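You operate a simulated robot arm through the tools that you are given. There is no shell and no other tool. Be economical: measure what you need, move in short steps, check, and stop when the job is done.

Carry out the task below with a simulated robot arm. There is one attempt and no reset: what you move stays moved.

TASK
Take the blue cup on the top of the low cabinet and put it away on the top of the pine stand. Then put the narrow jug on the top of the low cabinet away on the top of the pine stand.
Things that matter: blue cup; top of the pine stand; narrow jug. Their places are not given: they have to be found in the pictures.

It is judged by the outcome, as a careful person would: the job done as asked, and still so three seconds after it is handed in. It fails if anything else is knocked over, pushed out of place, dropped, spilled or broken.

THE ROBOT
A 6-joint arm with a two-finger parallel gripper, fixed in place. Base frame: the origin is at the foot of the arm, x ahead of it, y to its left, z up. Lengths are in m, angles in degrees, forces in N, time in s.
With the tool pointing down near the work surface it reaches from about 0.2 to 0.62 m from the base axis. Its first joint turns from -66.0 to 66.0 degrees. Payload 2.7 kg.
Tool frame: the origin (TCP) lies between the finger pads and is the grasp point; the fingertips stand 0.023 m ahead of it; z points along the fingers, y is the line along which they close. The gripper opens to 0.094 m. The fingers are 0.038 m wide and 0.01 m thick; the gripper's body (0.054 by 0.096 m) begins 0.039 m behind the TCP.
Orientation is told as [roll, pitch, yaw] about the base's x, y, z axes, in that order, counted from this pose: with the fingers straight down and closing along the base's y, the tool's x points along the base's -x, its y along +y and its z along -z.

THE INTERFACE
- The arm moves only by the tool nudge_tool. Its argument "plan" is a list of rows, each an object of numbers (a shift or turn left out is 0, a gripper value left out holds the last): "hand": the opening, from 0 (shut) to 1 (fully open); "x", "y", "z": the shift along the tool's x, y, z in units of 50 mm (1.0 is 50 mm); "ax", "ay", "az": the turn, a rotation vector about the tool's x, y, z in units of 8 degrees (1.0 is 8 degrees). In form: [{"hand": .., "x": .., "y": .., "z": .., "ax": .., "ay": .., "az": ..}, ...]. A call has 1 to 12 rows; each row shifts and turns the commanded pose from where the row before left it, along the tool's axes as they then stand. A call with a number of a shift or a turn outside -1 to 1 is refused whole. A row lasts 0.2 s, in which the tool goes at most 0.05 m and 8.6 degrees; a call with a longer step from one row to the next is refused whole, and so is a gripper value outside its range. A pose out of reach is approached as far as the arm can. The call stops where the force on the tool passes 40 N (or 10 N more than at its start, if that is more) or the arm is blocked; 0.2 s more then pass. The fingers move at their own pace (about 0.045 m/s each) and stop on an object; they squeeze with about 27 N. The grip force told is the motor's: it shows also when the fingers shut on nothing. Time passes only in rows, and 0.2 s behind the last, so rows that do not move let the fingers close. It gives the time, the measured TCP pose, the force on the tool (base axes), the opening and the grip force at its end, in the units of the frame above (readings bear some noise), and new pictures: "show" is both (left out), scene, wrist or none.
- Cameras (640 x 400 px; columns grow to the right, rows downward): "scene" is fixed at [0.0866, -0.4467, 1.389]; the picture's right is [0.66, -0.76, 0.00], its down [-0.54, -0.47, -0.70] and it looks along [0.53, 0.46, -0.71] (base axes); focal length 330 px, centre (320, 200). "wrist" rides on the gripper at [-0.039, 0, -0.044] in the tool frame; the picture's right is [0.00, -1.00, 0.00], its down [0.97, 0.00, -0.24] and it looks along [0.24, 0.00, 0.97] (tool axes); focal length 218 px, centre (320, 200).
- measure_at(camera, pixels): for up to 12 pixels [column, row] of the newest picture of that camera ("zoom" is the newest enlarged one), the place [x, y, z] in the base frame of the surface seen there, good to about 0.002 m, but the place of the scene camera against the robot may be out by one fixed shift of up to 0.012 m in any direction. No time passes.
- close_up(camera, box): a new picture of the part [left, top, right, bottom] of that camera's present view, enlarged. No time passes.
- hand_in(): hands the job in; it is judged then, once.

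Work in short steps. Measure before you move; look again where a grasp or a placing could have gone wrong, and mend it. You have 80 turns and 120 pictures in all, the two below and enlarged ones among them. Open the gripper and draw the arm clear of the work before you hand the job in, unless the task says otherwise; then end with one line.

The tools are called after "Call:" as name(argument=value, ...) on one line, values as JSON. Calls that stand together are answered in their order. nudge_tool: Moves the arm, as the interface text tells. Its arguments: {"type":"object","properties":{"plan":{"type":"array"},"show":{"type":"string","enum":["both","scene","wrist","none"]}},"required":["plan"]} The other tools are called the same way: measure_at (camera, pixels) gives the place of the surface under pixels of a picture; close_up (camera, box) takes an enlarged picture of a part of a camera's view; hand_in () hands the job in.

At the start:

```text
t: 0.0
eef_pos: [0.4251, -0.0108, 0.9741]
orientation: [0.1, -0.1, -0.1]
contact_force: [0.2, 0.4, -0.1]
gripper_width: 0.094
gripper_force: 0.0
```

scene: 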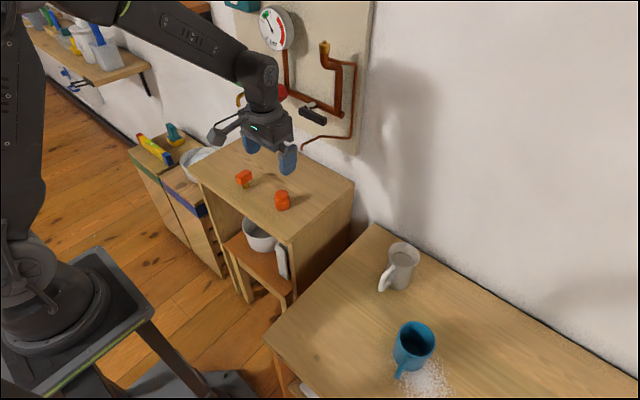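
wrist: 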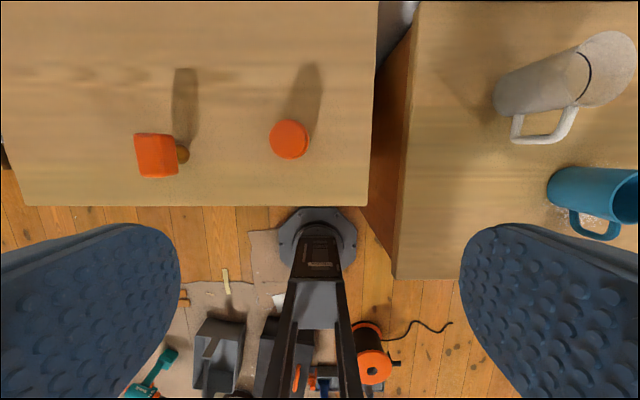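

I see the blue cup (scene ~413,345) and the jug (~400,265) on the right cabinet, and the stand with two orange items at centre. I'll measure them all first.

Call:
measure_at(camera="scene", pixels=[[413, 328], [398, 340], [433, 340], [400, 372], [404, 247], [390, 252], [418, 254], [384, 285], [400, 285], [300, 340], [480, 300], [412, 368]])

Call:
measure_at(camera="scene", pixels=[[243, 178], [282, 200], [240, 150], [353, 185], [290, 240], [200, 180], [270, 160], [310, 200], [260, 210], [375, 228], [266, 338], [330, 190]])

Call:
close_up(camera="scene", box=[340, 220, 500, 400])

Call:
close_up(camera="scene", box=[180, 120, 370, 310])

```text
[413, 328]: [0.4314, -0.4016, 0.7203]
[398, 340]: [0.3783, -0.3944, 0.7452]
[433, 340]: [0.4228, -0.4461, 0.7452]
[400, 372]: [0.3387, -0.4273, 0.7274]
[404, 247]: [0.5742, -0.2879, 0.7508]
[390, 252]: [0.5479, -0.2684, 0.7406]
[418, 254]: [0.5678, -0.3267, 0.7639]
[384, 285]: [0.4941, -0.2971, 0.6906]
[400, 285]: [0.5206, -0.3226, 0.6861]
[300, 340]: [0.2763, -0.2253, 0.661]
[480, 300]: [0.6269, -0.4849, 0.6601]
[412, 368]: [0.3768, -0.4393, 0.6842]
```

```text
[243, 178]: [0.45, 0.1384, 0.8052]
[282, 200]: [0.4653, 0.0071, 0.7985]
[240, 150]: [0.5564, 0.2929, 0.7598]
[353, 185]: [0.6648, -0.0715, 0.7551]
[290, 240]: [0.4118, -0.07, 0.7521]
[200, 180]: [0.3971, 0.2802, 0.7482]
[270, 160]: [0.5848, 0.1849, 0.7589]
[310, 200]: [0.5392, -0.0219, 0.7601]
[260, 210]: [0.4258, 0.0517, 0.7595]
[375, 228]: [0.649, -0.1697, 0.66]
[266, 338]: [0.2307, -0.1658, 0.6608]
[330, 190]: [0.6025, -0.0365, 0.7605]
```

```text
2.22 times, centred on (420, 310) of scene
```

zoom: 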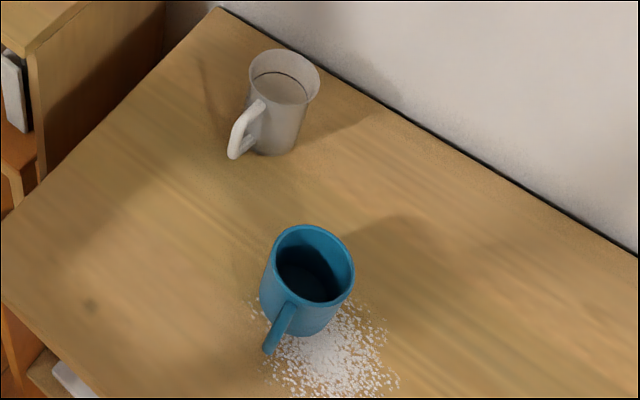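

```text
2.11 times, centred on (275, 215) of scene
```

zoom: 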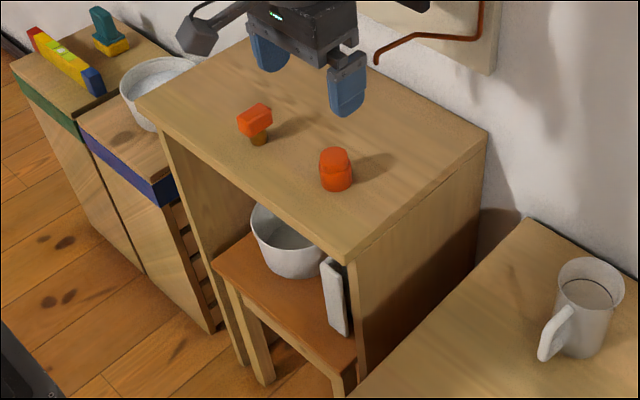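

The stand top is at z≈0.76 and the cabinet top at 0.66. Next I measure the rims and handles more precisely.

Call:
close_up(camera="scene", box=[370, 230, 450, 280])

Call:
close_up(camera="wrist", box=[480, 20, 640, 250])

Call:
close_up(camera="scene", box=[370, 235, 450, 385])

```text
8.00 times, centred on (410, 255) of scene
```

zoom: 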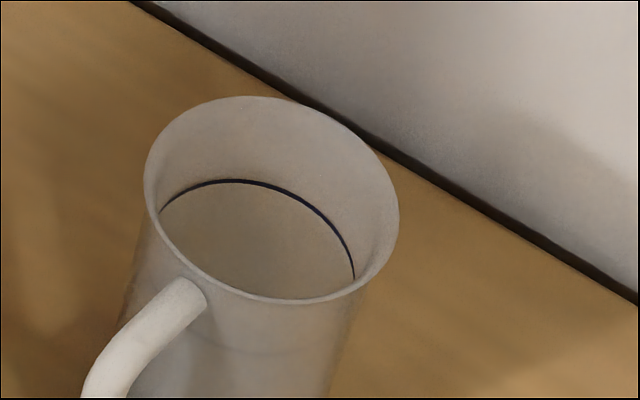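

```text
1.74 times, centred on (560, 135) of wrist
```

zoom: 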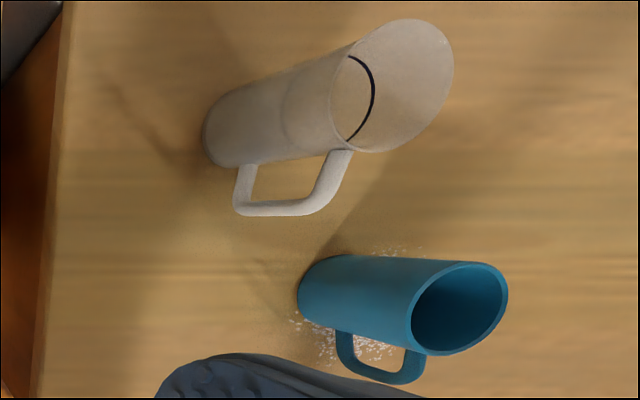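

```text
2.67 times, centred on (410, 310) of scene
```

zoom: 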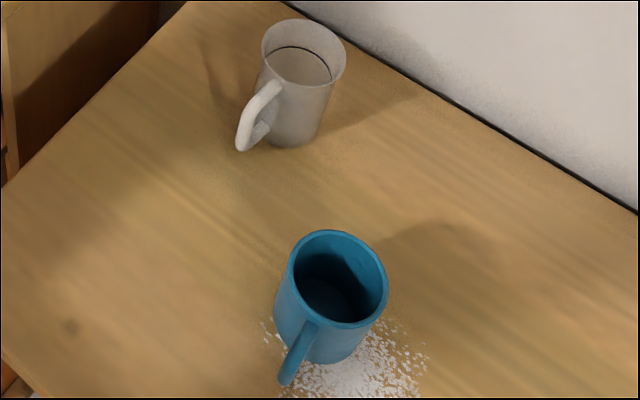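

Call:
measure_at(camera="zoom", pixels=[[264, 50], [344, 70], [290, 82], [320, 85], [292, 144], [237, 146], [291, 265], [387, 290], [325, 232], [345, 327], [325, 361], [283, 383]])

Call:
measure_at(camera="wrist", pixels=[[497, 110], [514, 90], [535, 117], [560, 60], [580, 104], [550, 190], [585, 172], [562, 203], [575, 232], [520, 140], [600, 239], [560, 136]])

```text
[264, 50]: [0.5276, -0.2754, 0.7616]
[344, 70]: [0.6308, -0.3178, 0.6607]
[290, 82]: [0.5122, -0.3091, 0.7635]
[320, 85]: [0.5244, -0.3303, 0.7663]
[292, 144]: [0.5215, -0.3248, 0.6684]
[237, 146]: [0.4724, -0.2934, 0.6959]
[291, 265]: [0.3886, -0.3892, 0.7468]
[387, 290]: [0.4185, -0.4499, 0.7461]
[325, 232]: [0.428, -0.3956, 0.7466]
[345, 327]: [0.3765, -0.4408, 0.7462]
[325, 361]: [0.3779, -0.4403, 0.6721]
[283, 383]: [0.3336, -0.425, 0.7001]
```

```text
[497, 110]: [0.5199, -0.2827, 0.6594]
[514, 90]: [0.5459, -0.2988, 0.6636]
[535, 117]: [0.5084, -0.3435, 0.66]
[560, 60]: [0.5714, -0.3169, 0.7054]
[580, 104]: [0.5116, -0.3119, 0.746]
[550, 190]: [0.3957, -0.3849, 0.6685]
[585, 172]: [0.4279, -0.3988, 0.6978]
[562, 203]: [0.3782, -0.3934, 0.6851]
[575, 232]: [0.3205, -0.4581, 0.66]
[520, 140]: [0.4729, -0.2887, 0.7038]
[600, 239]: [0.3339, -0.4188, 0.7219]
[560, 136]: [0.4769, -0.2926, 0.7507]
```

Cup: centre ≈(0.403,-0.419), rim z 0.747, about 0.068 wide, handle toward -x. Jug: centre ≈(0.549,-0.304), rim z 0.765, handle also toward -x. I check the wall fittings above the stand before choosing places.

Call:
measure_at(camera="scene", pixels=[[312, 115], [281, 92], [324, 48], [273, 28], [318, 138], [350, 110], [241, 98], [225, 142], [440, 240], [380, 180], [300, 113], [326, 122]])

Call:
measure_at(camera="wrist", pixels=[[155, 155], [183, 154], [290, 138], [30, 200], [360, 200], [20, 10], [370, 10], [290, 120], [155, 136], [136, 155], [273, 138], [289, 157]])

Call:
close_up(camera="scene", box=[180, 0, 380, 220])

```text
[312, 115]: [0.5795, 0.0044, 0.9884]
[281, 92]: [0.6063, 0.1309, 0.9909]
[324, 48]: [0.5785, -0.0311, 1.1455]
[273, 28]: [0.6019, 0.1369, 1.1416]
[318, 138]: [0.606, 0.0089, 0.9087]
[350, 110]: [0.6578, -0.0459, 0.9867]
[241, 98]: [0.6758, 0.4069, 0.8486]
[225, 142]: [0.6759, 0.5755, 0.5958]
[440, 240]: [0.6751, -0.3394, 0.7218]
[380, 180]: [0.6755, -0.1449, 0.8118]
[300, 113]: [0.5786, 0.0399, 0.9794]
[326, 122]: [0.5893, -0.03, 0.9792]
```

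```text
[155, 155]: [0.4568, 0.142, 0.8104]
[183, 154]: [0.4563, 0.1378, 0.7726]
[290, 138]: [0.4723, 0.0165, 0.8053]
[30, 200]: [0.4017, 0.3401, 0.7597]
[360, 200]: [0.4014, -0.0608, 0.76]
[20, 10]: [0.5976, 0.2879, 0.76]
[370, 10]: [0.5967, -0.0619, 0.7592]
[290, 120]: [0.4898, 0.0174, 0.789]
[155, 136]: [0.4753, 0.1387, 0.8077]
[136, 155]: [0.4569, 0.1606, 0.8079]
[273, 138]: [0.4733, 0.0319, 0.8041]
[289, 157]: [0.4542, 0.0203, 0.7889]
```

```text
1.82 times, centred on (280, 110) of scene
```

zoom: 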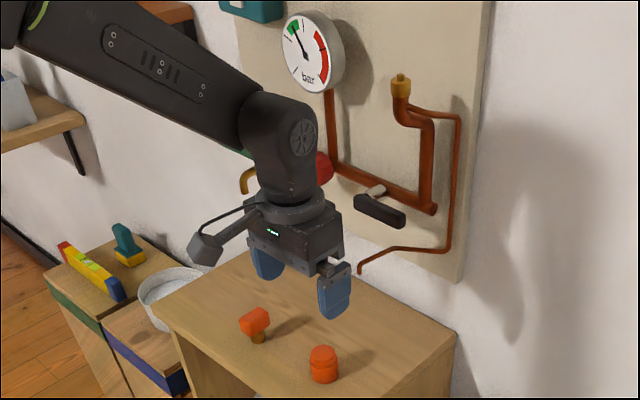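

The wall handle, valve and gauge stick out to x≈0.58–0.60 above z≈0.9, so I'll place on the clear left part of the stand: cup near (0.47,0.295), jug near (0.525,0.19). First I move high above the cup.

Call:
nudge_tool(plan=[{"hand": 1, "y": -0.9, "x": 0.05}, {"y": -0.9, "x": 0.05}, {"y": -0.9, "x": 0.05}, {"y": -0.9, "x": 0.05}, {"y": -0.9, "x": 0.05}, {"y": -0.9, "x": 0.05}, {"y": -0.9, "x": 0.05}, {"y": -0.9, "x": 0.05}, {"y": -0.9, "x": 0.04}, {}])

```text
t: 2.2
eef_pos: [0.4029, -0.4175, 0.9739]
orientation: [0.0, 0.0, 0.0]
contact_force: [0.1, 0.0, 0.1]
gripper_width: 0.0938
gripper_force: 0.1
```

scene: 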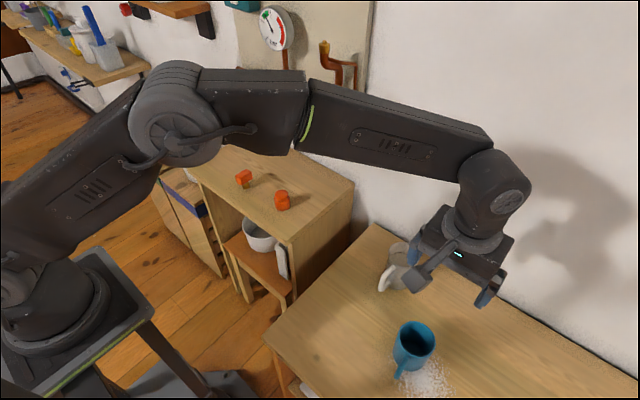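
wrist: 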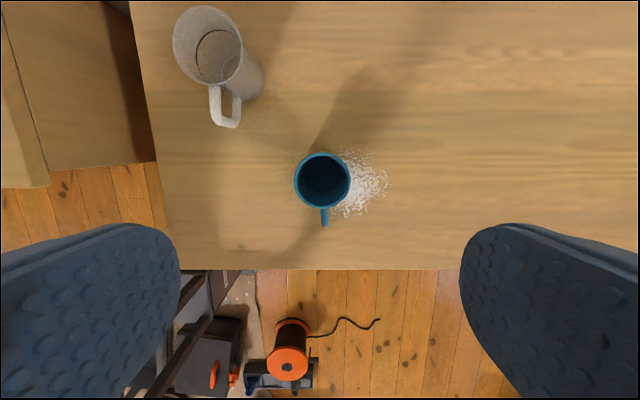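

The cup appears at wrist (322,181), nearly centred. I measure its rim with the wrist camera, along with the box-like attachment on the hand (scene 420,280).

Call:
measure_at(camera="wrist", pixels=[[296, 180], [349, 180], [322, 154], [322, 207], [324, 224], [176, 40], [241, 45], [205, 8], [205, 84], [228, 124], [262, 80], [222, 100]])

Call:
measure_at(camera="scene", pixels=[[420, 280], [440, 258], [412, 288], [485, 300], [480, 240], [490, 180], [505, 255]])

```text
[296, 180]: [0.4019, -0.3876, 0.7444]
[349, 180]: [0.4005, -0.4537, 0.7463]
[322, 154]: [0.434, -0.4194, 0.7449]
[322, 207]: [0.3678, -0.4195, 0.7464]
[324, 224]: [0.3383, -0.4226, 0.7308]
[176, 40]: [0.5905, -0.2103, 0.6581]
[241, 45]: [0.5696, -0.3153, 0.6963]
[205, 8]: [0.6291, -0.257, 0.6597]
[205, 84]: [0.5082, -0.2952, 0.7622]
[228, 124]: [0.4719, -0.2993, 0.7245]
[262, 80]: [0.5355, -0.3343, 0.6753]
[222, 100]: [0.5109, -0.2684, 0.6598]
```

```text
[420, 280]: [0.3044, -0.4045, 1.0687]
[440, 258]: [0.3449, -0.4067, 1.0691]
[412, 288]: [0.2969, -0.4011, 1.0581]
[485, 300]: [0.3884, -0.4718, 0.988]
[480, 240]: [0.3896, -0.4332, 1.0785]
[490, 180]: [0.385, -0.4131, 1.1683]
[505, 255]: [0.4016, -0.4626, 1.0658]
```

Cup centre is (0.401,-0.4205). I descend in stages with the fingers to either side of it (±y), clear of the handle.

Call:
nudge_tool(plan=[{"y": -0.06, "x": 0.03, "z": 0.7}, {"z": 0.8}, {"z": 0.8}, {"z": 0.8}, {"z": 0.4}, {}])

```text
t: 3.6
eef_pos: [0.4019, -0.4194, 0.7988]
orientation: [0.1, -0.1, 0.1]
contact_force: [0.6, 0.7, 0.3]
gripper_width: 0.0941
gripper_force: 0.0
```

scene: 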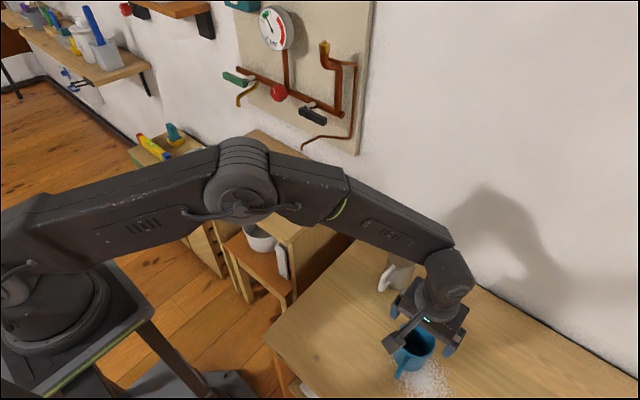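
wrist: 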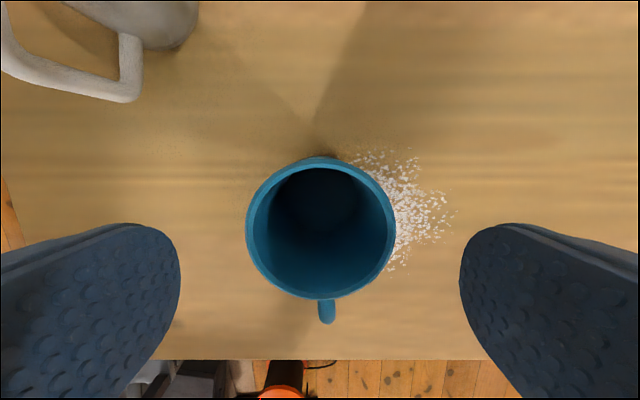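

Centred on the cup. I check the elbow's height over the stand and the fittings that are now visible, then lower further.

Call:
measure_at(camera="scene", pixels=[[240, 190], [300, 175], [330, 210], [235, 78], [245, 95], [279, 92], [248, 82], [240, 215], [330, 190]])

Call:
nudge_tool(plan=[{"z": 0.5}, {"z": 0.5}, {"z": 0.5}, {"z": 0.2}, {}])

```text
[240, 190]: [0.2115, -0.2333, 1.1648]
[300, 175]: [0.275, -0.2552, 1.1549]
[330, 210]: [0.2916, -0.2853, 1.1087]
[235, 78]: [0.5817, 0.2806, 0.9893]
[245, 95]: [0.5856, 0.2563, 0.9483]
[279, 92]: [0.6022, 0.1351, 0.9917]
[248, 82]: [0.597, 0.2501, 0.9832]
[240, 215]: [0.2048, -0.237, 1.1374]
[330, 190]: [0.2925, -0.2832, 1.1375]
```

```text
t: 4.8
eef_pos: [0.4026, -0.4188, 0.7126]
orientation: [0.0, -0.1, 0.0]
contact_force: [0.6, 0.3, -0.7]
gripper_width: 0.094
gripper_force: 0.0
```

scene: 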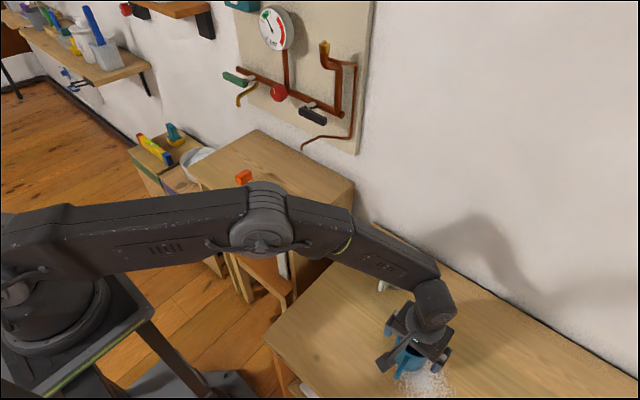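
wrist: 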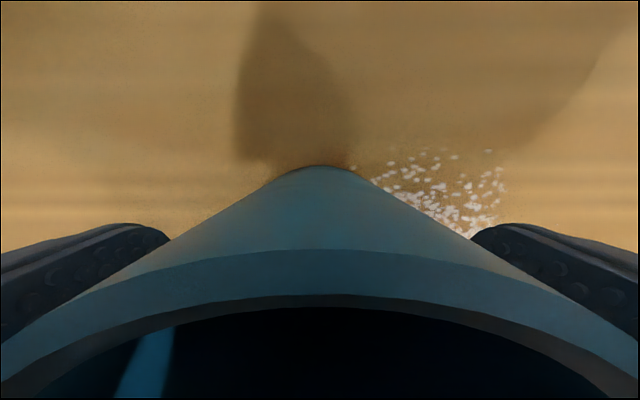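

TCP is at 0.713, around the cup with the rim just below the gripper body. Closing.

Call:
nudge_tool(plan=[{"hand": 0.5}, {"hand": 0.0}, {}, {}, {}], show="none")

Call:
nudge_tool(plan=[{"z": -0.3}, {"z": -0.5}, {"z": -0.2}, {}])

```text
t: 6.0
eef_pos: [0.4024, -0.418, 0.711]
orientation: [-0.1, 0.0, 0.0]
contact_force: [-0.2, -0.2, -0.7]
gripper_width: 0.0699
gripper_force: 27.4
```

```text
t: 7.0
eef_pos: [0.4015, -0.4177, 0.7626]
orientation: [0.1, 0.0, 0.1]
contact_force: [-0.5, -0.1, -0.3]
gripper_width: 0.0702
gripper_force: 27.2
```

scene: 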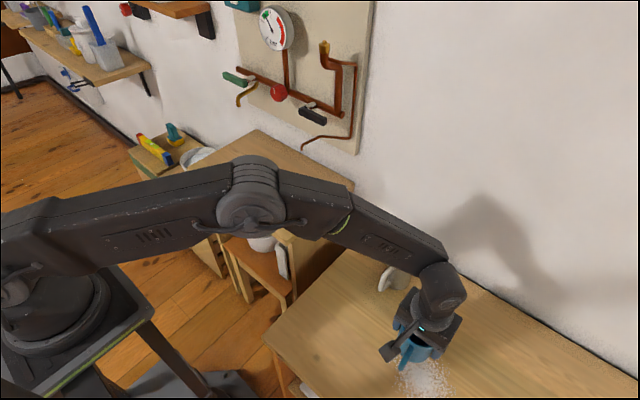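
wrist: 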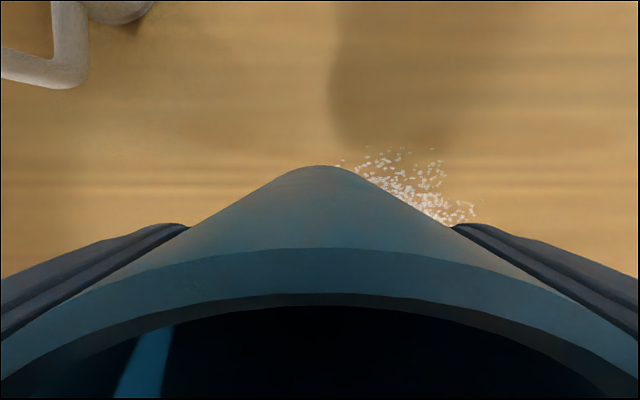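

The cup is held (width 0.070) and lifting with the hand. I raise it well up and carry it left at x≈0.40.

Call:
nudge_tool(plan=[{"z": -0.6}, {"z": -0.8}, {"z": -0.8}, {"z": -0.8}, {"z": -0.8}, {"y": 0.4}, {"y": 0.7}, {"y": 0.7}, {"y": 0.7}, {"y": 0.7}, {"y": 0.7}, {"y": 0.7}], show="none")

Call:
nudge_tool(plan=[{"y": 0.7}, {"y": 0.7}, {"y": 0.7}, {"y": 0.7}, {"y": 0.7}, {"y": 0.7}, {"y": 0.7, "x": -0.2}, {"y": 0.7, "x": -0.4}, {"y": 0.7, "x": -0.4}, {"y": 0.7, "x": -0.2}, {"y": 0.4}, {"y": 0.2}])

```text
t: 9.6
eef_pos: [0.4021, -0.1898, 0.953]
orientation: [0.0, 0.0, 0.0]
contact_force: [0.0, 0.1, -0.6]
gripper_width: 0.07
gripper_force: 27.1
```

```text
t: 12.2
eef_pos: [0.4623, 0.1903, 0.9515]
orientation: [0.0, -0.1, 0.0]
contact_force: [-0.1, -1.4, -0.7]
gripper_width: 0.0698
gripper_force: 26.5
```

scene: 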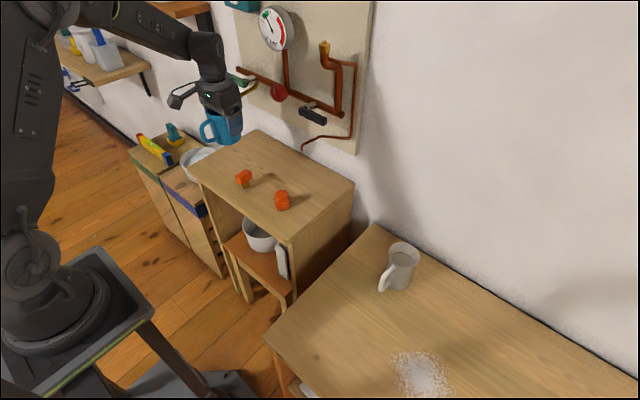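
wrist: 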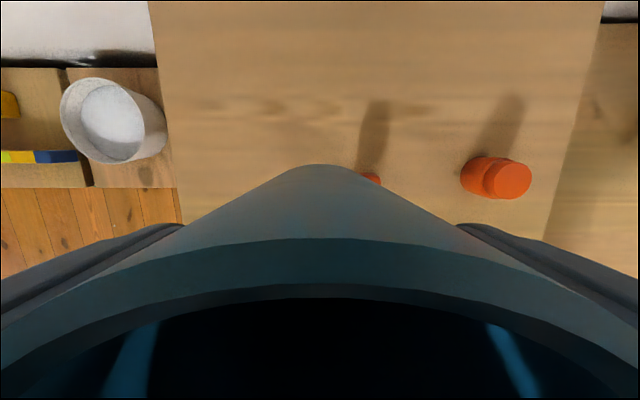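

The cup is still held and upright. I check the stand's left edge and the bowl beside it before the last move.

Call:
measure_at(camera="wrist", pixels=[[172, 100], [178, 170], [184, 215], [135, 90], [163, 115], [110, 160], [220, 150], [170, 60], [370, 178], [120, 80]])

```text
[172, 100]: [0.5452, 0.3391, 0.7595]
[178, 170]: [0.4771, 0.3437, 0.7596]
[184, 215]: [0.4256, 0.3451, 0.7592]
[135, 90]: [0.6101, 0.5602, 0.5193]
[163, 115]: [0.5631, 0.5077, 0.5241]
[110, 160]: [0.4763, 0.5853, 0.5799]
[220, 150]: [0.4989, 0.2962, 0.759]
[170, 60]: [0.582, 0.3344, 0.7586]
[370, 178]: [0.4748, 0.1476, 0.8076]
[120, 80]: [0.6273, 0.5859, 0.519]
```

Target is TCP (0.475, 0.29), set-down height ≈0.811. I move over and lower to about 0.825.

Call:
nudge_tool(plan=[{"y": 0.5, "x": -0.1}, {"y": 0.6, "x": -0.15}, {"y": 0.6}, {"y": 0.3}, {}, {"z": 0.4}, {"z": 0.6}, {"z": 0.6}, {"z": 0.6}, {"z": 0.3}, {}])

```text
t: 14.6
eef_pos: [0.4753, 0.2888, 0.828]
orientation: [-0.1, -0.2, 0.0]
contact_force: [0.3, 0.3, -0.2]
gripper_width: 0.0695
gripper_force: 27.0
```

scene: 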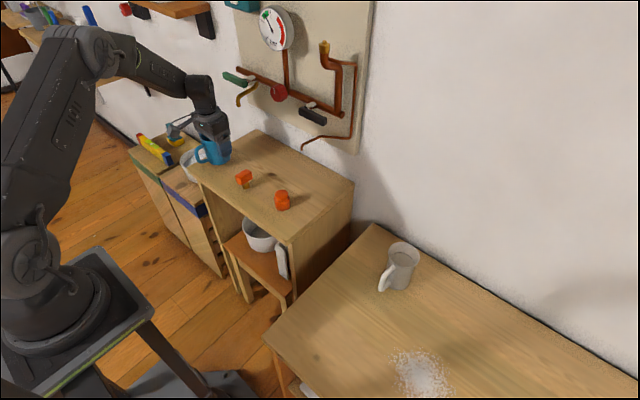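
wrist: 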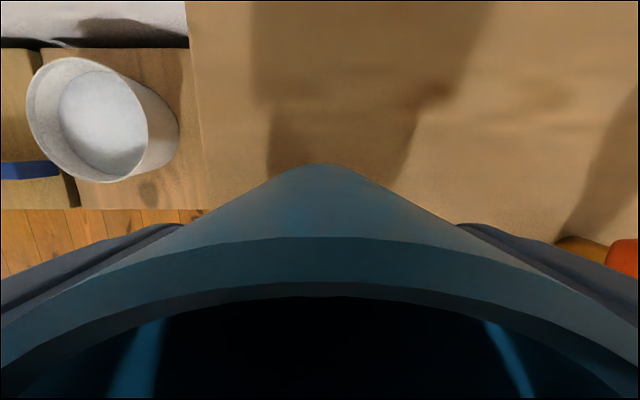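

Clear all round; lowering gently until contact.

Call:
nudge_tool(plan=[{"z": 0.15}, {"z": 0.1}, {"z": 0.06}, {"z": 0.04}, {}], show="none")

Call:
close_up(camera="scene", box=[170, 110, 270, 200])

```text
t: 15.8
eef_pos: [0.4742, 0.2904, 0.8125]
orientation: [0.1, -0.2, 0.1]
contact_force: [-2.9, -4.1, 16.7]
gripper_width: 0.0699
gripper_force: 27.3
```

```text
4.44 times, centred on (220, 155) of scene
```

zoom: 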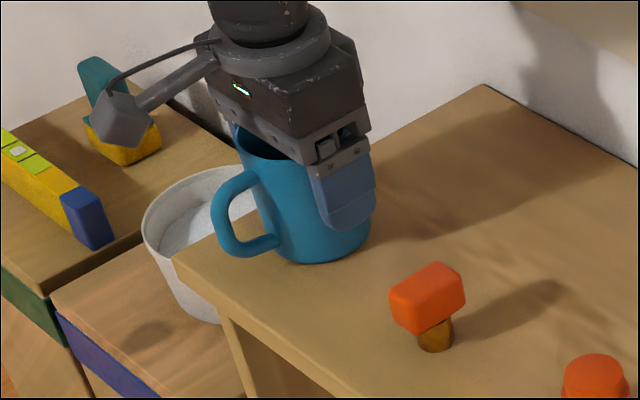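

Contact at 16.7 N: the cup rests on the stand. I open the fingers and rise straight up.

Call:
nudge_tool(plan=[{"hand": 0.8}, {"hand": 0.9}, {"hand": 0.95}, {}, {}], show="none")

Call:
nudge_tool(plan=[{"z": -0.3}, {"z": -0.6}, {"z": -0.8}, {"z": -0.8}, {"z": -0.6}, {}])

```text
t: 17.0
eef_pos: [0.4743, 0.2898, 0.8108]
orientation: [0.1, -0.1, 0.1]
contact_force: [-0.1, 0.0, -0.9]
gripper_width: 0.0891
gripper_force: 0.1
```

```text
t: 18.4
eef_pos: [0.4746, 0.2917, 0.9652]
orientation: [0.0, 0.0, -0.1]
contact_force: [0.3, -0.8, -0.8]
gripper_width: 0.0891
gripper_force: 0.1
```

scene: 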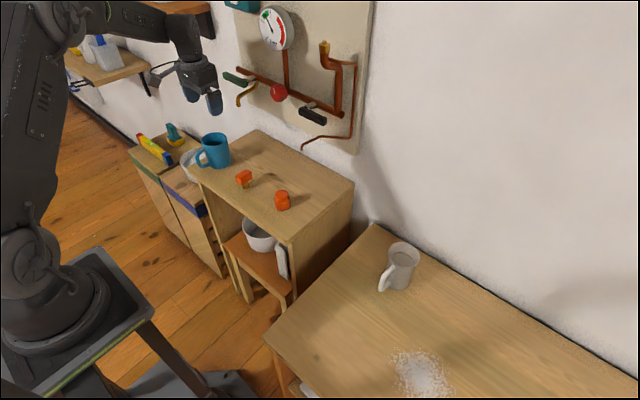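
wrist: 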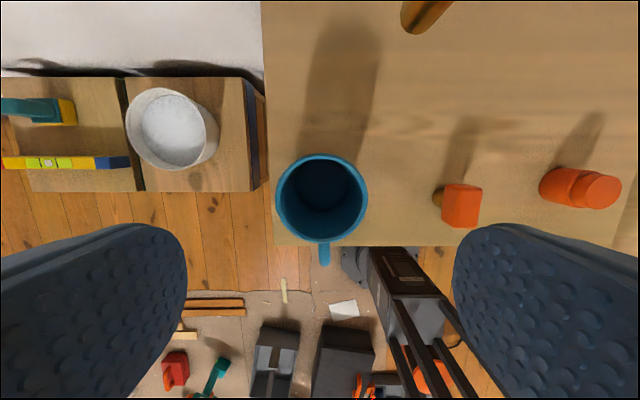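

The cup stands fine on the stand. Now I go over to the jug, with the hand high and back from the wall fittings.

Call:
nudge_tool(plan=[{"y": -0.5, "x": 0.2, "hand": 1}, {"y": -0.9}, {"y": -0.95}, {"y": -0.95}, {"y": -0.95}, {"y": -0.95}, {"y": -0.95}, {"y": -0.95}, {"y": -0.95}, {"y": -0.95}, {"y": -0.95}, {"y": -0.9}], show="none")

Call:
nudge_tool(plan=[{"y": -0.7, "x": -0.4}, {"y": -0.25, "x": -0.6}, {"x": -0.5}, {}])

```text
t: 21.0
eef_pos: [0.465, -0.2538, 0.9653]
orientation: [0.1, -0.1, 0.1]
contact_force: [0.4, 0.2, -0.4]
gripper_width: 0.0942
gripper_force: 0.1
```

```text
t: 22.0
eef_pos: [0.5399, -0.2998, 0.9652]
orientation: [-0.1, 0.1, 0.0]
contact_force: [0.0, -0.3, -0.3]
gripper_width: 0.094
gripper_force: 0.0
```

scene: 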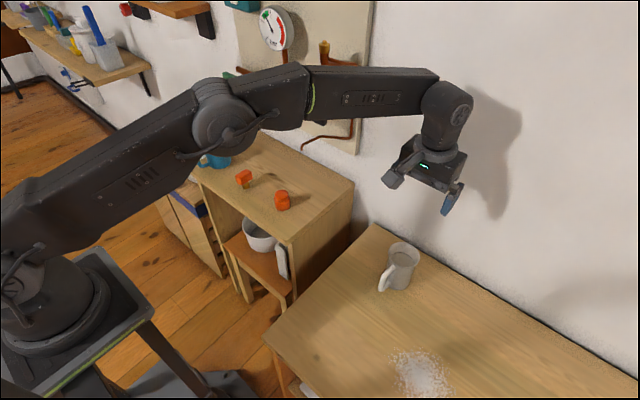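
wrist: 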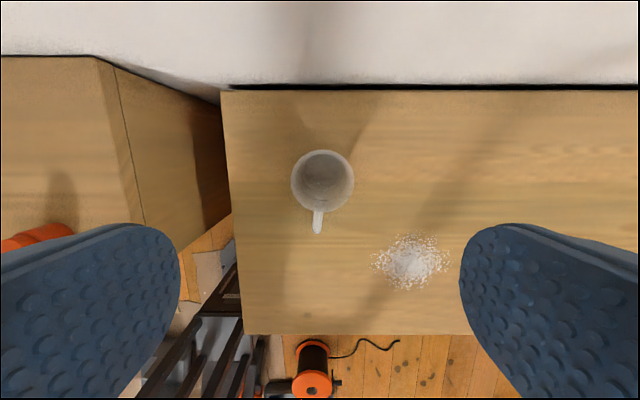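

I measure the jug's rim and the neighbouring wall from here.

Call:
measure_at(camera="wrist", pixels=[[293, 182], [352, 181], [322, 152], [320, 211], [318, 231], [322, 180], [335, 155], [300, 203], [345, 203], [322, 70]])

Call:
close_up(camera="wrist", box=[270, 130, 380, 240])

```text
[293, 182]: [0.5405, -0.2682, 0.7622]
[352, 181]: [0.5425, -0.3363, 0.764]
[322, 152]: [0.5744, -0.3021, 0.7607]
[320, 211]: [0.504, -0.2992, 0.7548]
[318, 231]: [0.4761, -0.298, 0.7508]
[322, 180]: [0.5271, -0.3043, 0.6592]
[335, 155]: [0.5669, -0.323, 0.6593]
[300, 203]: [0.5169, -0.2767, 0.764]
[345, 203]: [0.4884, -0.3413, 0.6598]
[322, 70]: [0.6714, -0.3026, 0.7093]
```

```text
3.64 times, centred on (325, 185) of wrist
```

zoom: 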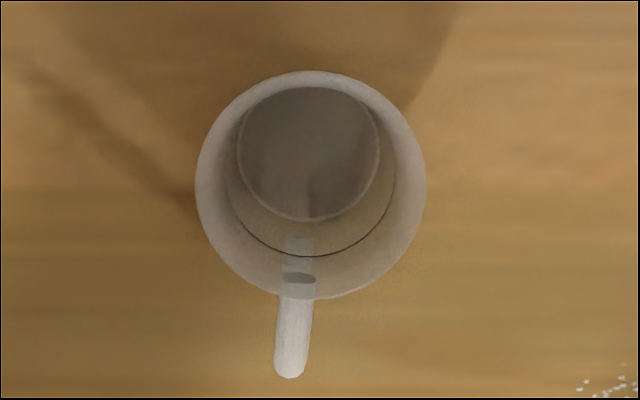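

The jug is translucent and slightly tapered; rim centre is ≈(0.540,-0.302), handle toward -x. The TCP is right over it, so I lower in stages.

Call:
nudge_tool(plan=[{"z": 0.5, "y": -0.05}, {"z": 0.7}, {"z": 0.7}, {"z": 0.7}, {"z": 0.3}, {}])

```text
t: 23.4
eef_pos: [0.5394, -0.3032, 0.8201]
orientation: [0.0, -0.1, 0.0]
contact_force: [-0.3, 0.8, -0.3]
gripper_width: 0.0938
gripper_force: 0.1
```

scene: 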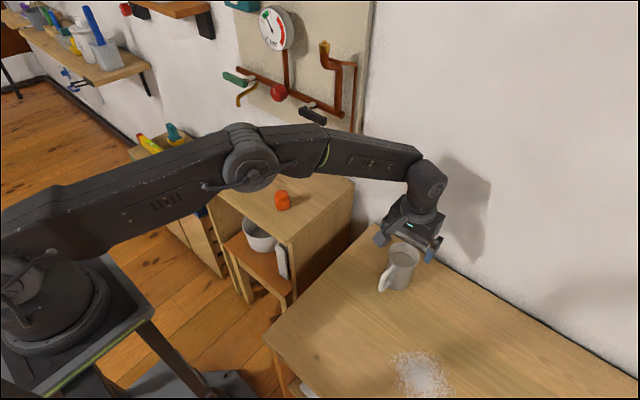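
wrist: 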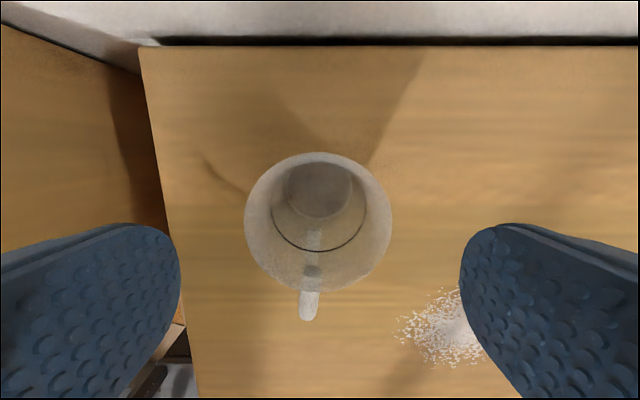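

Centred (rim at wrist ~318,222). Lowering around it to z≈0.731.

Call:
nudge_tool(plan=[{"z": 0.5}, {"z": 0.5}, {"z": 0.4}, {"z": 0.25}, {"z": 0.12}, {}])

```text
t: 24.8
eef_pos: [0.5393, -0.302, 0.732]
orientation: [-0.1, -0.1, 0.0]
contact_force: [-0.9, -0.4, -0.3]
gripper_width: 0.0942
gripper_force: 0.1
```

scene: 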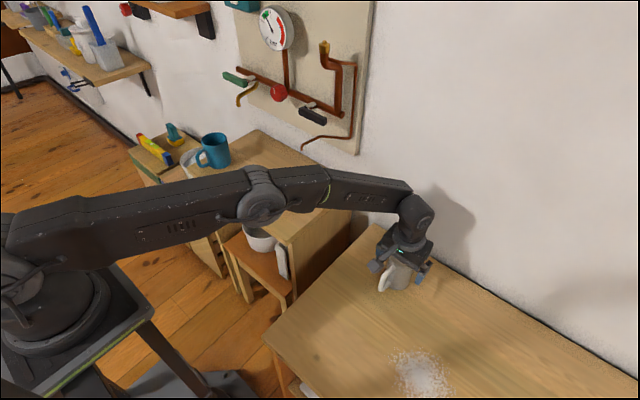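
wrist: 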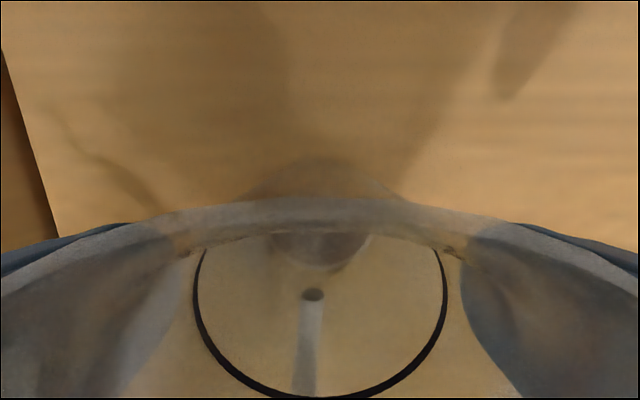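

In place; closing on the jug, then a small test lift.

Call:
nudge_tool(plan=[{"hand": 0.5}, {"hand": 0.0}, {}, {}, {}, {}], show="none")

Call:
nudge_tool(plan=[{"z": -0.15}, {"z": -0.3}, {"z": -0.3}, {"z": -0.15}, {}])

```text
t: 26.2
eef_pos: [0.5404, -0.3015, 0.7323]
orientation: [0.0, 0.0, 0.1]
contact_force: [-0.5, 0.8, 0.0]
gripper_width: 0.0635
gripper_force: 27.2
```

```text
t: 27.4
eef_pos: [0.5373, -0.3019, 0.7776]
orientation: [0.1, -0.1, 0.0]
contact_force: [0.1, -0.5, -1.6]
gripper_width: 0.0636
gripper_force: 26.8
```

scene: 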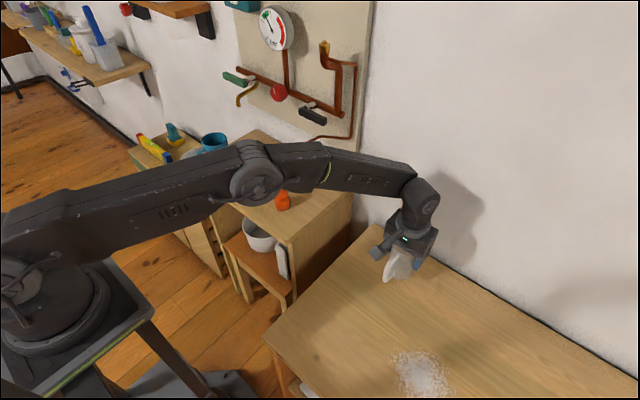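
wrist: 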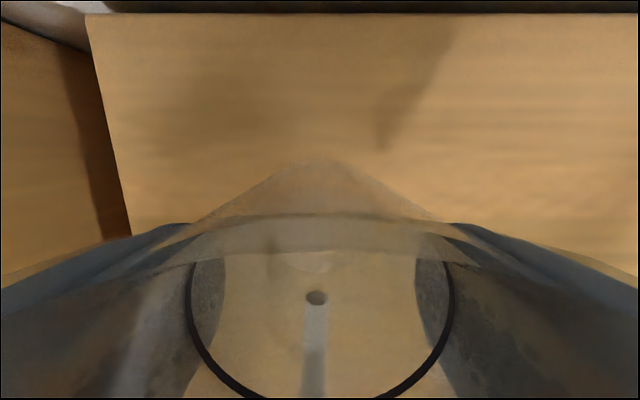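

The jug lifts securely (width 0.0635). I raise it gently, then pull back from the wall.

Call:
nudge_tool(plan=[{"z": -0.2}, {"z": -0.4}, {"z": -0.4}, {"z": -0.4}, {"z": -0.4}, {"z": -0.4}, {"z": -0.4}, {"z": -0.4, "x": 0.15}, {"z": -0.3, "x": 0.3}, {"z": -0.15, "x": 0.35}, {"x": 0.35}, {"x": 0.2, "y": 0.1}], show="none")

Call:
nudge_tool(plan=[{"x": 0.1, "y": 0.2}, {"y": 0.35}, {"y": 0.45}, {"y": 0.45}, {"y": 0.45}, {"y": 0.45}, {"y": 0.45}, {"y": 0.45}, {"y": 0.45}, {"y": 0.45}, {"y": 0.45}, {"y": 0.45}], show="scene")

```text
t: 30.0
eef_pos: [0.4707, -0.2964, 0.9496]
orientation: [0.0, 0.0, 0.0]
contact_force: [-0.2, -0.3, -0.7]
gripper_width: 0.0633
gripper_force: 27.7
```

```text
t: 32.6
eef_pos: [0.4674, -0.0448, 0.9494]
orientation: [0.0, -0.1, 0.0]
contact_force: [0.5, 0.4, 0.4]
gripper_width: 0.0633
gripper_force: 27.0
```

scene: 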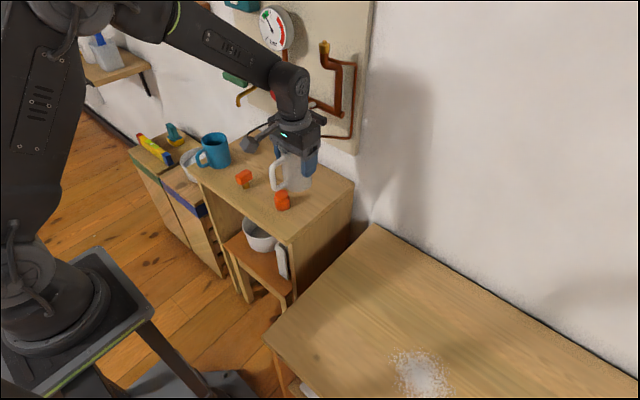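

Still upright and held. I continue to y≈0.19, then forward to x≈0.52.

Call:
nudge_tool(plan=[{"y": 0.5}, {"y": 0.5}, {"y": 0.5}, {"y": 0.5}, {"y": 0.5}, {"y": 0.5}, {"y": 0.5, "x": -0.15}, {"y": 0.5, "x": -0.3}, {"y": 0.4, "x": -0.3}, {"y": 0.2, "x": -0.2}, {"y": 0.05, "x": -0.1}, {}])

```text
t: 35.2
eef_pos: [0.5199, 0.1897, 0.9487]
orientation: [0.0, 0.0, 0.0]
contact_force: [0.4, 1.1, -0.5]
gripper_width: 0.0631
gripper_force: 27.4
```

scene: 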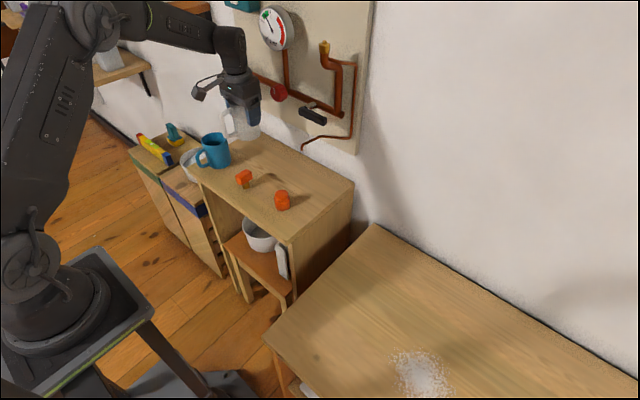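
wrist: 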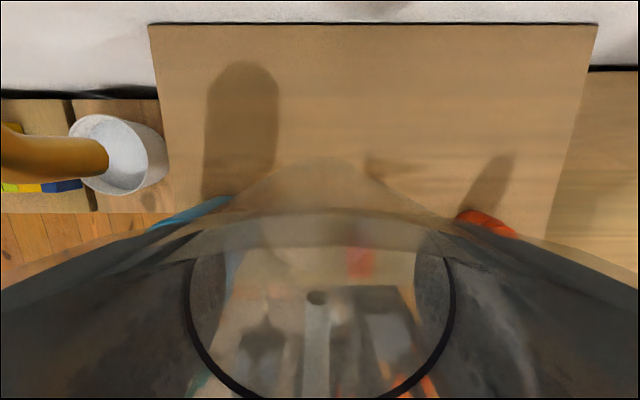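

A yellow pipe end shows at wrist (60,160); I measure it against the hand's path before lowering.

Call:
measure_at(camera="wrist", pixels=[[60, 155], [100, 157], [20, 175], [90, 140], [200, 208], [180, 220], [470, 220]])

Call:
close_up(camera="scene", box=[170, 60, 310, 200])

```text
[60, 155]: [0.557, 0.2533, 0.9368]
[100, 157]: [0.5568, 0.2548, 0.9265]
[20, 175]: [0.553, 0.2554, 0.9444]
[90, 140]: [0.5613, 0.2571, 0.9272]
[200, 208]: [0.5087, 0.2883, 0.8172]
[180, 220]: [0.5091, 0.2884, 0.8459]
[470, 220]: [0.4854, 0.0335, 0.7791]
```

```text
2.86 times, centred on (240, 130) of scene
```

zoom: 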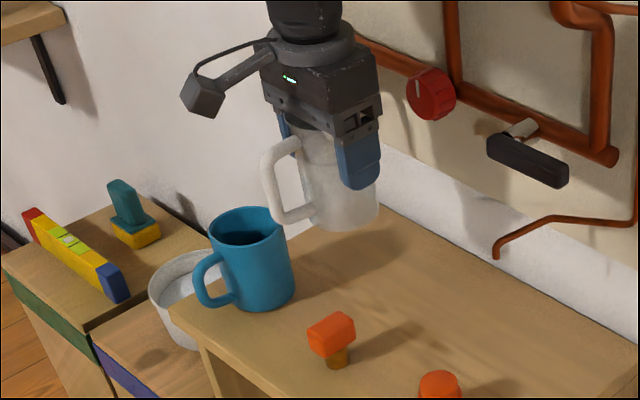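

The pipe is near (0.555,0.25) and z≥0.925. I shift slightly back to (0.512,0.187) for clearance and lower to just above the stand.

Call:
nudge_tool(plan=[{"x": 0.16, "y": -0.05}, {}, {"z": 0.2}, {"z": 0.35}, {"z": 0.4}, {"z": 0.4}, {"z": 0.4}, {"z": 0.2}, {"z": 0.1}, {}])

Call:
close_up(camera="scene", box=[170, 90, 310, 220])

```text
t: 37.4
eef_pos: [0.5107, 0.1853, 0.8467]
orientation: [0.0, 0.0, 0.0]
contact_force: [0.9, -0.8, -0.2]
gripper_width: 0.0629
gripper_force: 27.2
```

scene: 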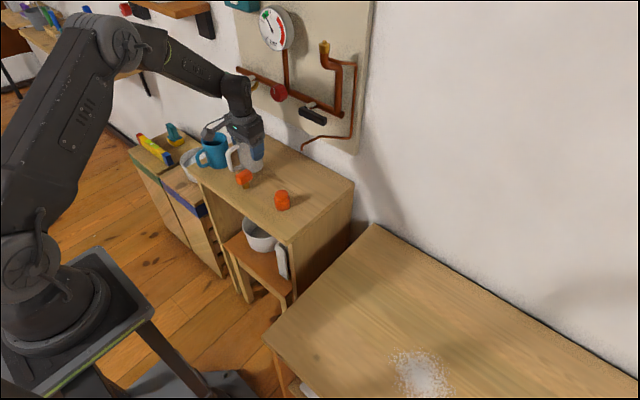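
wrist: 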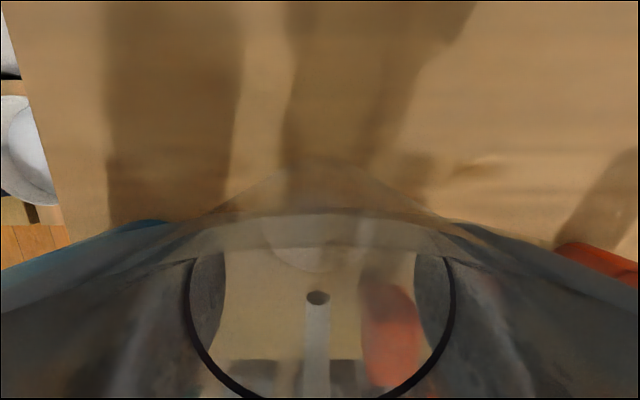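

```text
3.08 times, centred on (240, 155) of scene
```

zoom: 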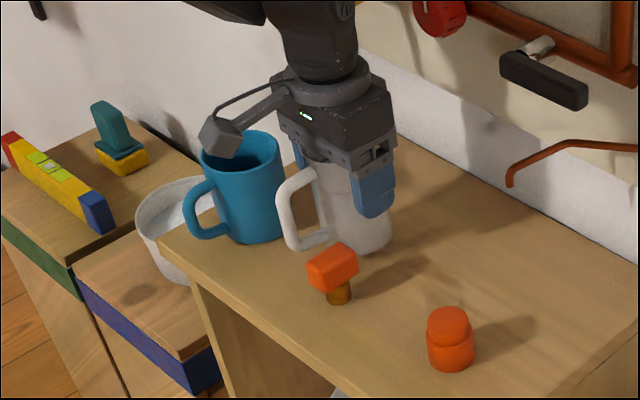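

The jug's handle passes left of the orange hammer and the fingers are clear of the cup. Lowering the last ~15 mm gently.

Call:
nudge_tool(plan=[{"z": 0.1}, {"z": 0.08}, {"z": 0.06}, {"z": 0.05}, {}], show="wrist")

```text
t: 38.6
eef_pos: [0.5124, 0.1872, 0.8316]
orientation: [0.0, -0.1, 0.0]
contact_force: [-0.1, 0.0, -1.0]
gripper_width: 0.0629
gripper_force: 27.1
```

wrist: 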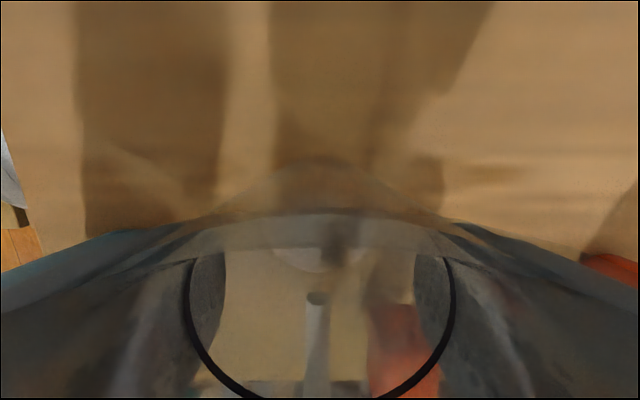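

No contact yet; a little lower.

Call:
nudge_tool(plan=[{"z": 0.03}, {"z": 0.02}, {}], show="none")

```text
t: 39.4
eef_pos: [0.5103, 0.1853, 0.8285]
orientation: [-0.1, 0.0, 0.0]
contact_force: [1.0, 0.1, -0.6]
gripper_width: 0.0629
gripper_force: 27.1
```

Call:
nudge_tool(plan=[{"z": 0.03}, {"z": 0.02}, {}], show="none")

Call:
close_up(camera="scene", box=[210, 120, 290, 190])

```text
t: 40.2
eef_pos: [0.5109, 0.1866, 0.8279]
orientation: [0.0, -0.2, 0.0]
contact_force: [-1.8, 0.8, 7.4]
gripper_width: 0.0626
gripper_force: 27.1
```

```text
5.71 times, centred on (250, 155) of scene
```

zoom: 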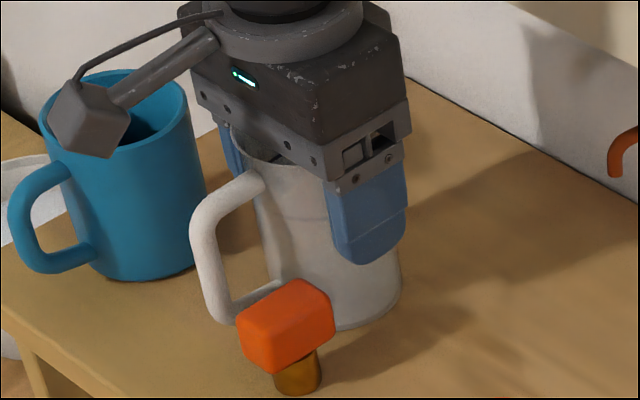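

Contact (7.4 N): the jug rests on the stand. I open moderately, check, and rise straight up.

Call:
nudge_tool(plan=[{"hand": 0.72}, {"hand": 0.8}, {"hand": 0.87}, {}], show="none")

Call:
nudge_tool(plan=[{"z": -0.15}, {"z": -0.4}, {"z": -0.6}, {"z": -0.7}, {"z": -0.7}, {"z": -0.4}, {}])

```text
t: 41.2
eef_pos: [0.5102, 0.1855, 0.8276]
orientation: [-0.1, -0.1, 0.0]
contact_force: [0.3, -0.4, 0.5]
gripper_width: 0.0817
gripper_force: 0.0
```

```text
t: 42.8
eef_pos: [0.5112, 0.1849, 0.9757]
orientation: [-0.1, 0.0, 0.0]
contact_force: [0.2, 0.2, -0.1]
gripper_width: 0.0817
gripper_force: 0.0
```

scene: 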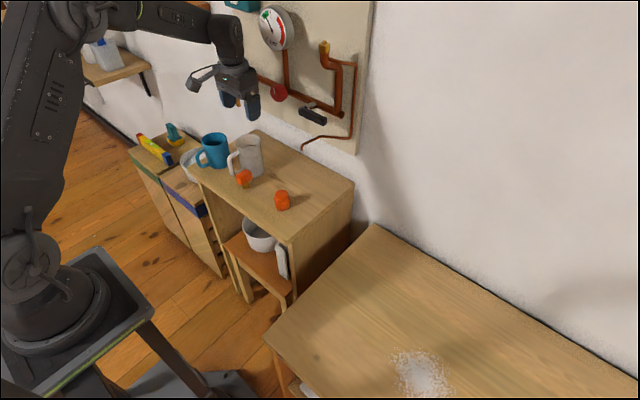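
wrist: 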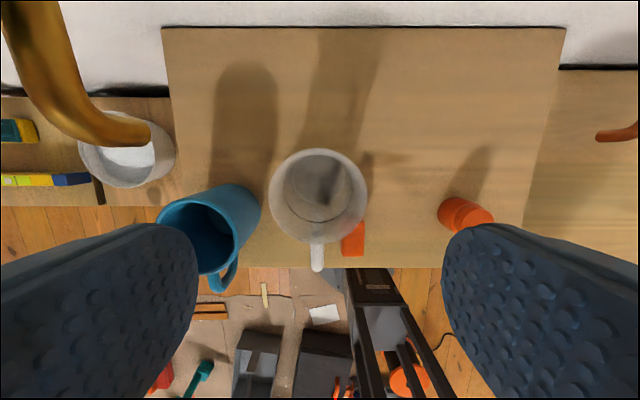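

Both stand upright and the hammer is where it was. I draw the arm back and away, toward the right and clear of the stand, and look once more.

Call:
nudge_tool(plan=[{"x": 0.6}, {"x": 0.8}, {"x": 0.8, "z": -0.3}, {"y": -0.6, "hand": 1}, {"y": -0.9}, {"y": -0.9}, {"y": -0.9}, {"y": -0.9}, {"y": -0.9}, {"y": -0.9}, {"y": -0.6}, {}], show="none")

Call:
close_up(camera="scene", box=[150, 90, 370, 230])

```text
t: 45.4
eef_pos: [0.4029, -0.1457, 0.9898]
orientation: [-0.1, 0.0, 0.1]
contact_force: [0.0, -0.5, 0.1]
gripper_width: 0.0942
gripper_force: 0.1
```

```text
2.86 times, centred on (260, 160) of scene
```

zoom: 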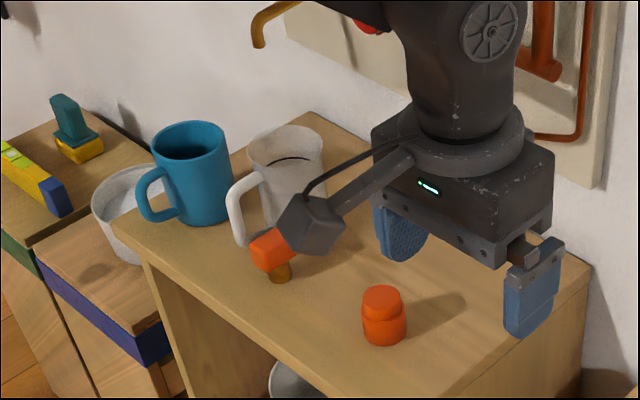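

Everything is standing, the gripper is open and the arm is clear; I hand in.

Call:
hand_in()

```text
The job is handed in.
```

The blue cup and the narrow jug are both standing upright on top of the pine stand, nothing else was moved, and the job is handed in.
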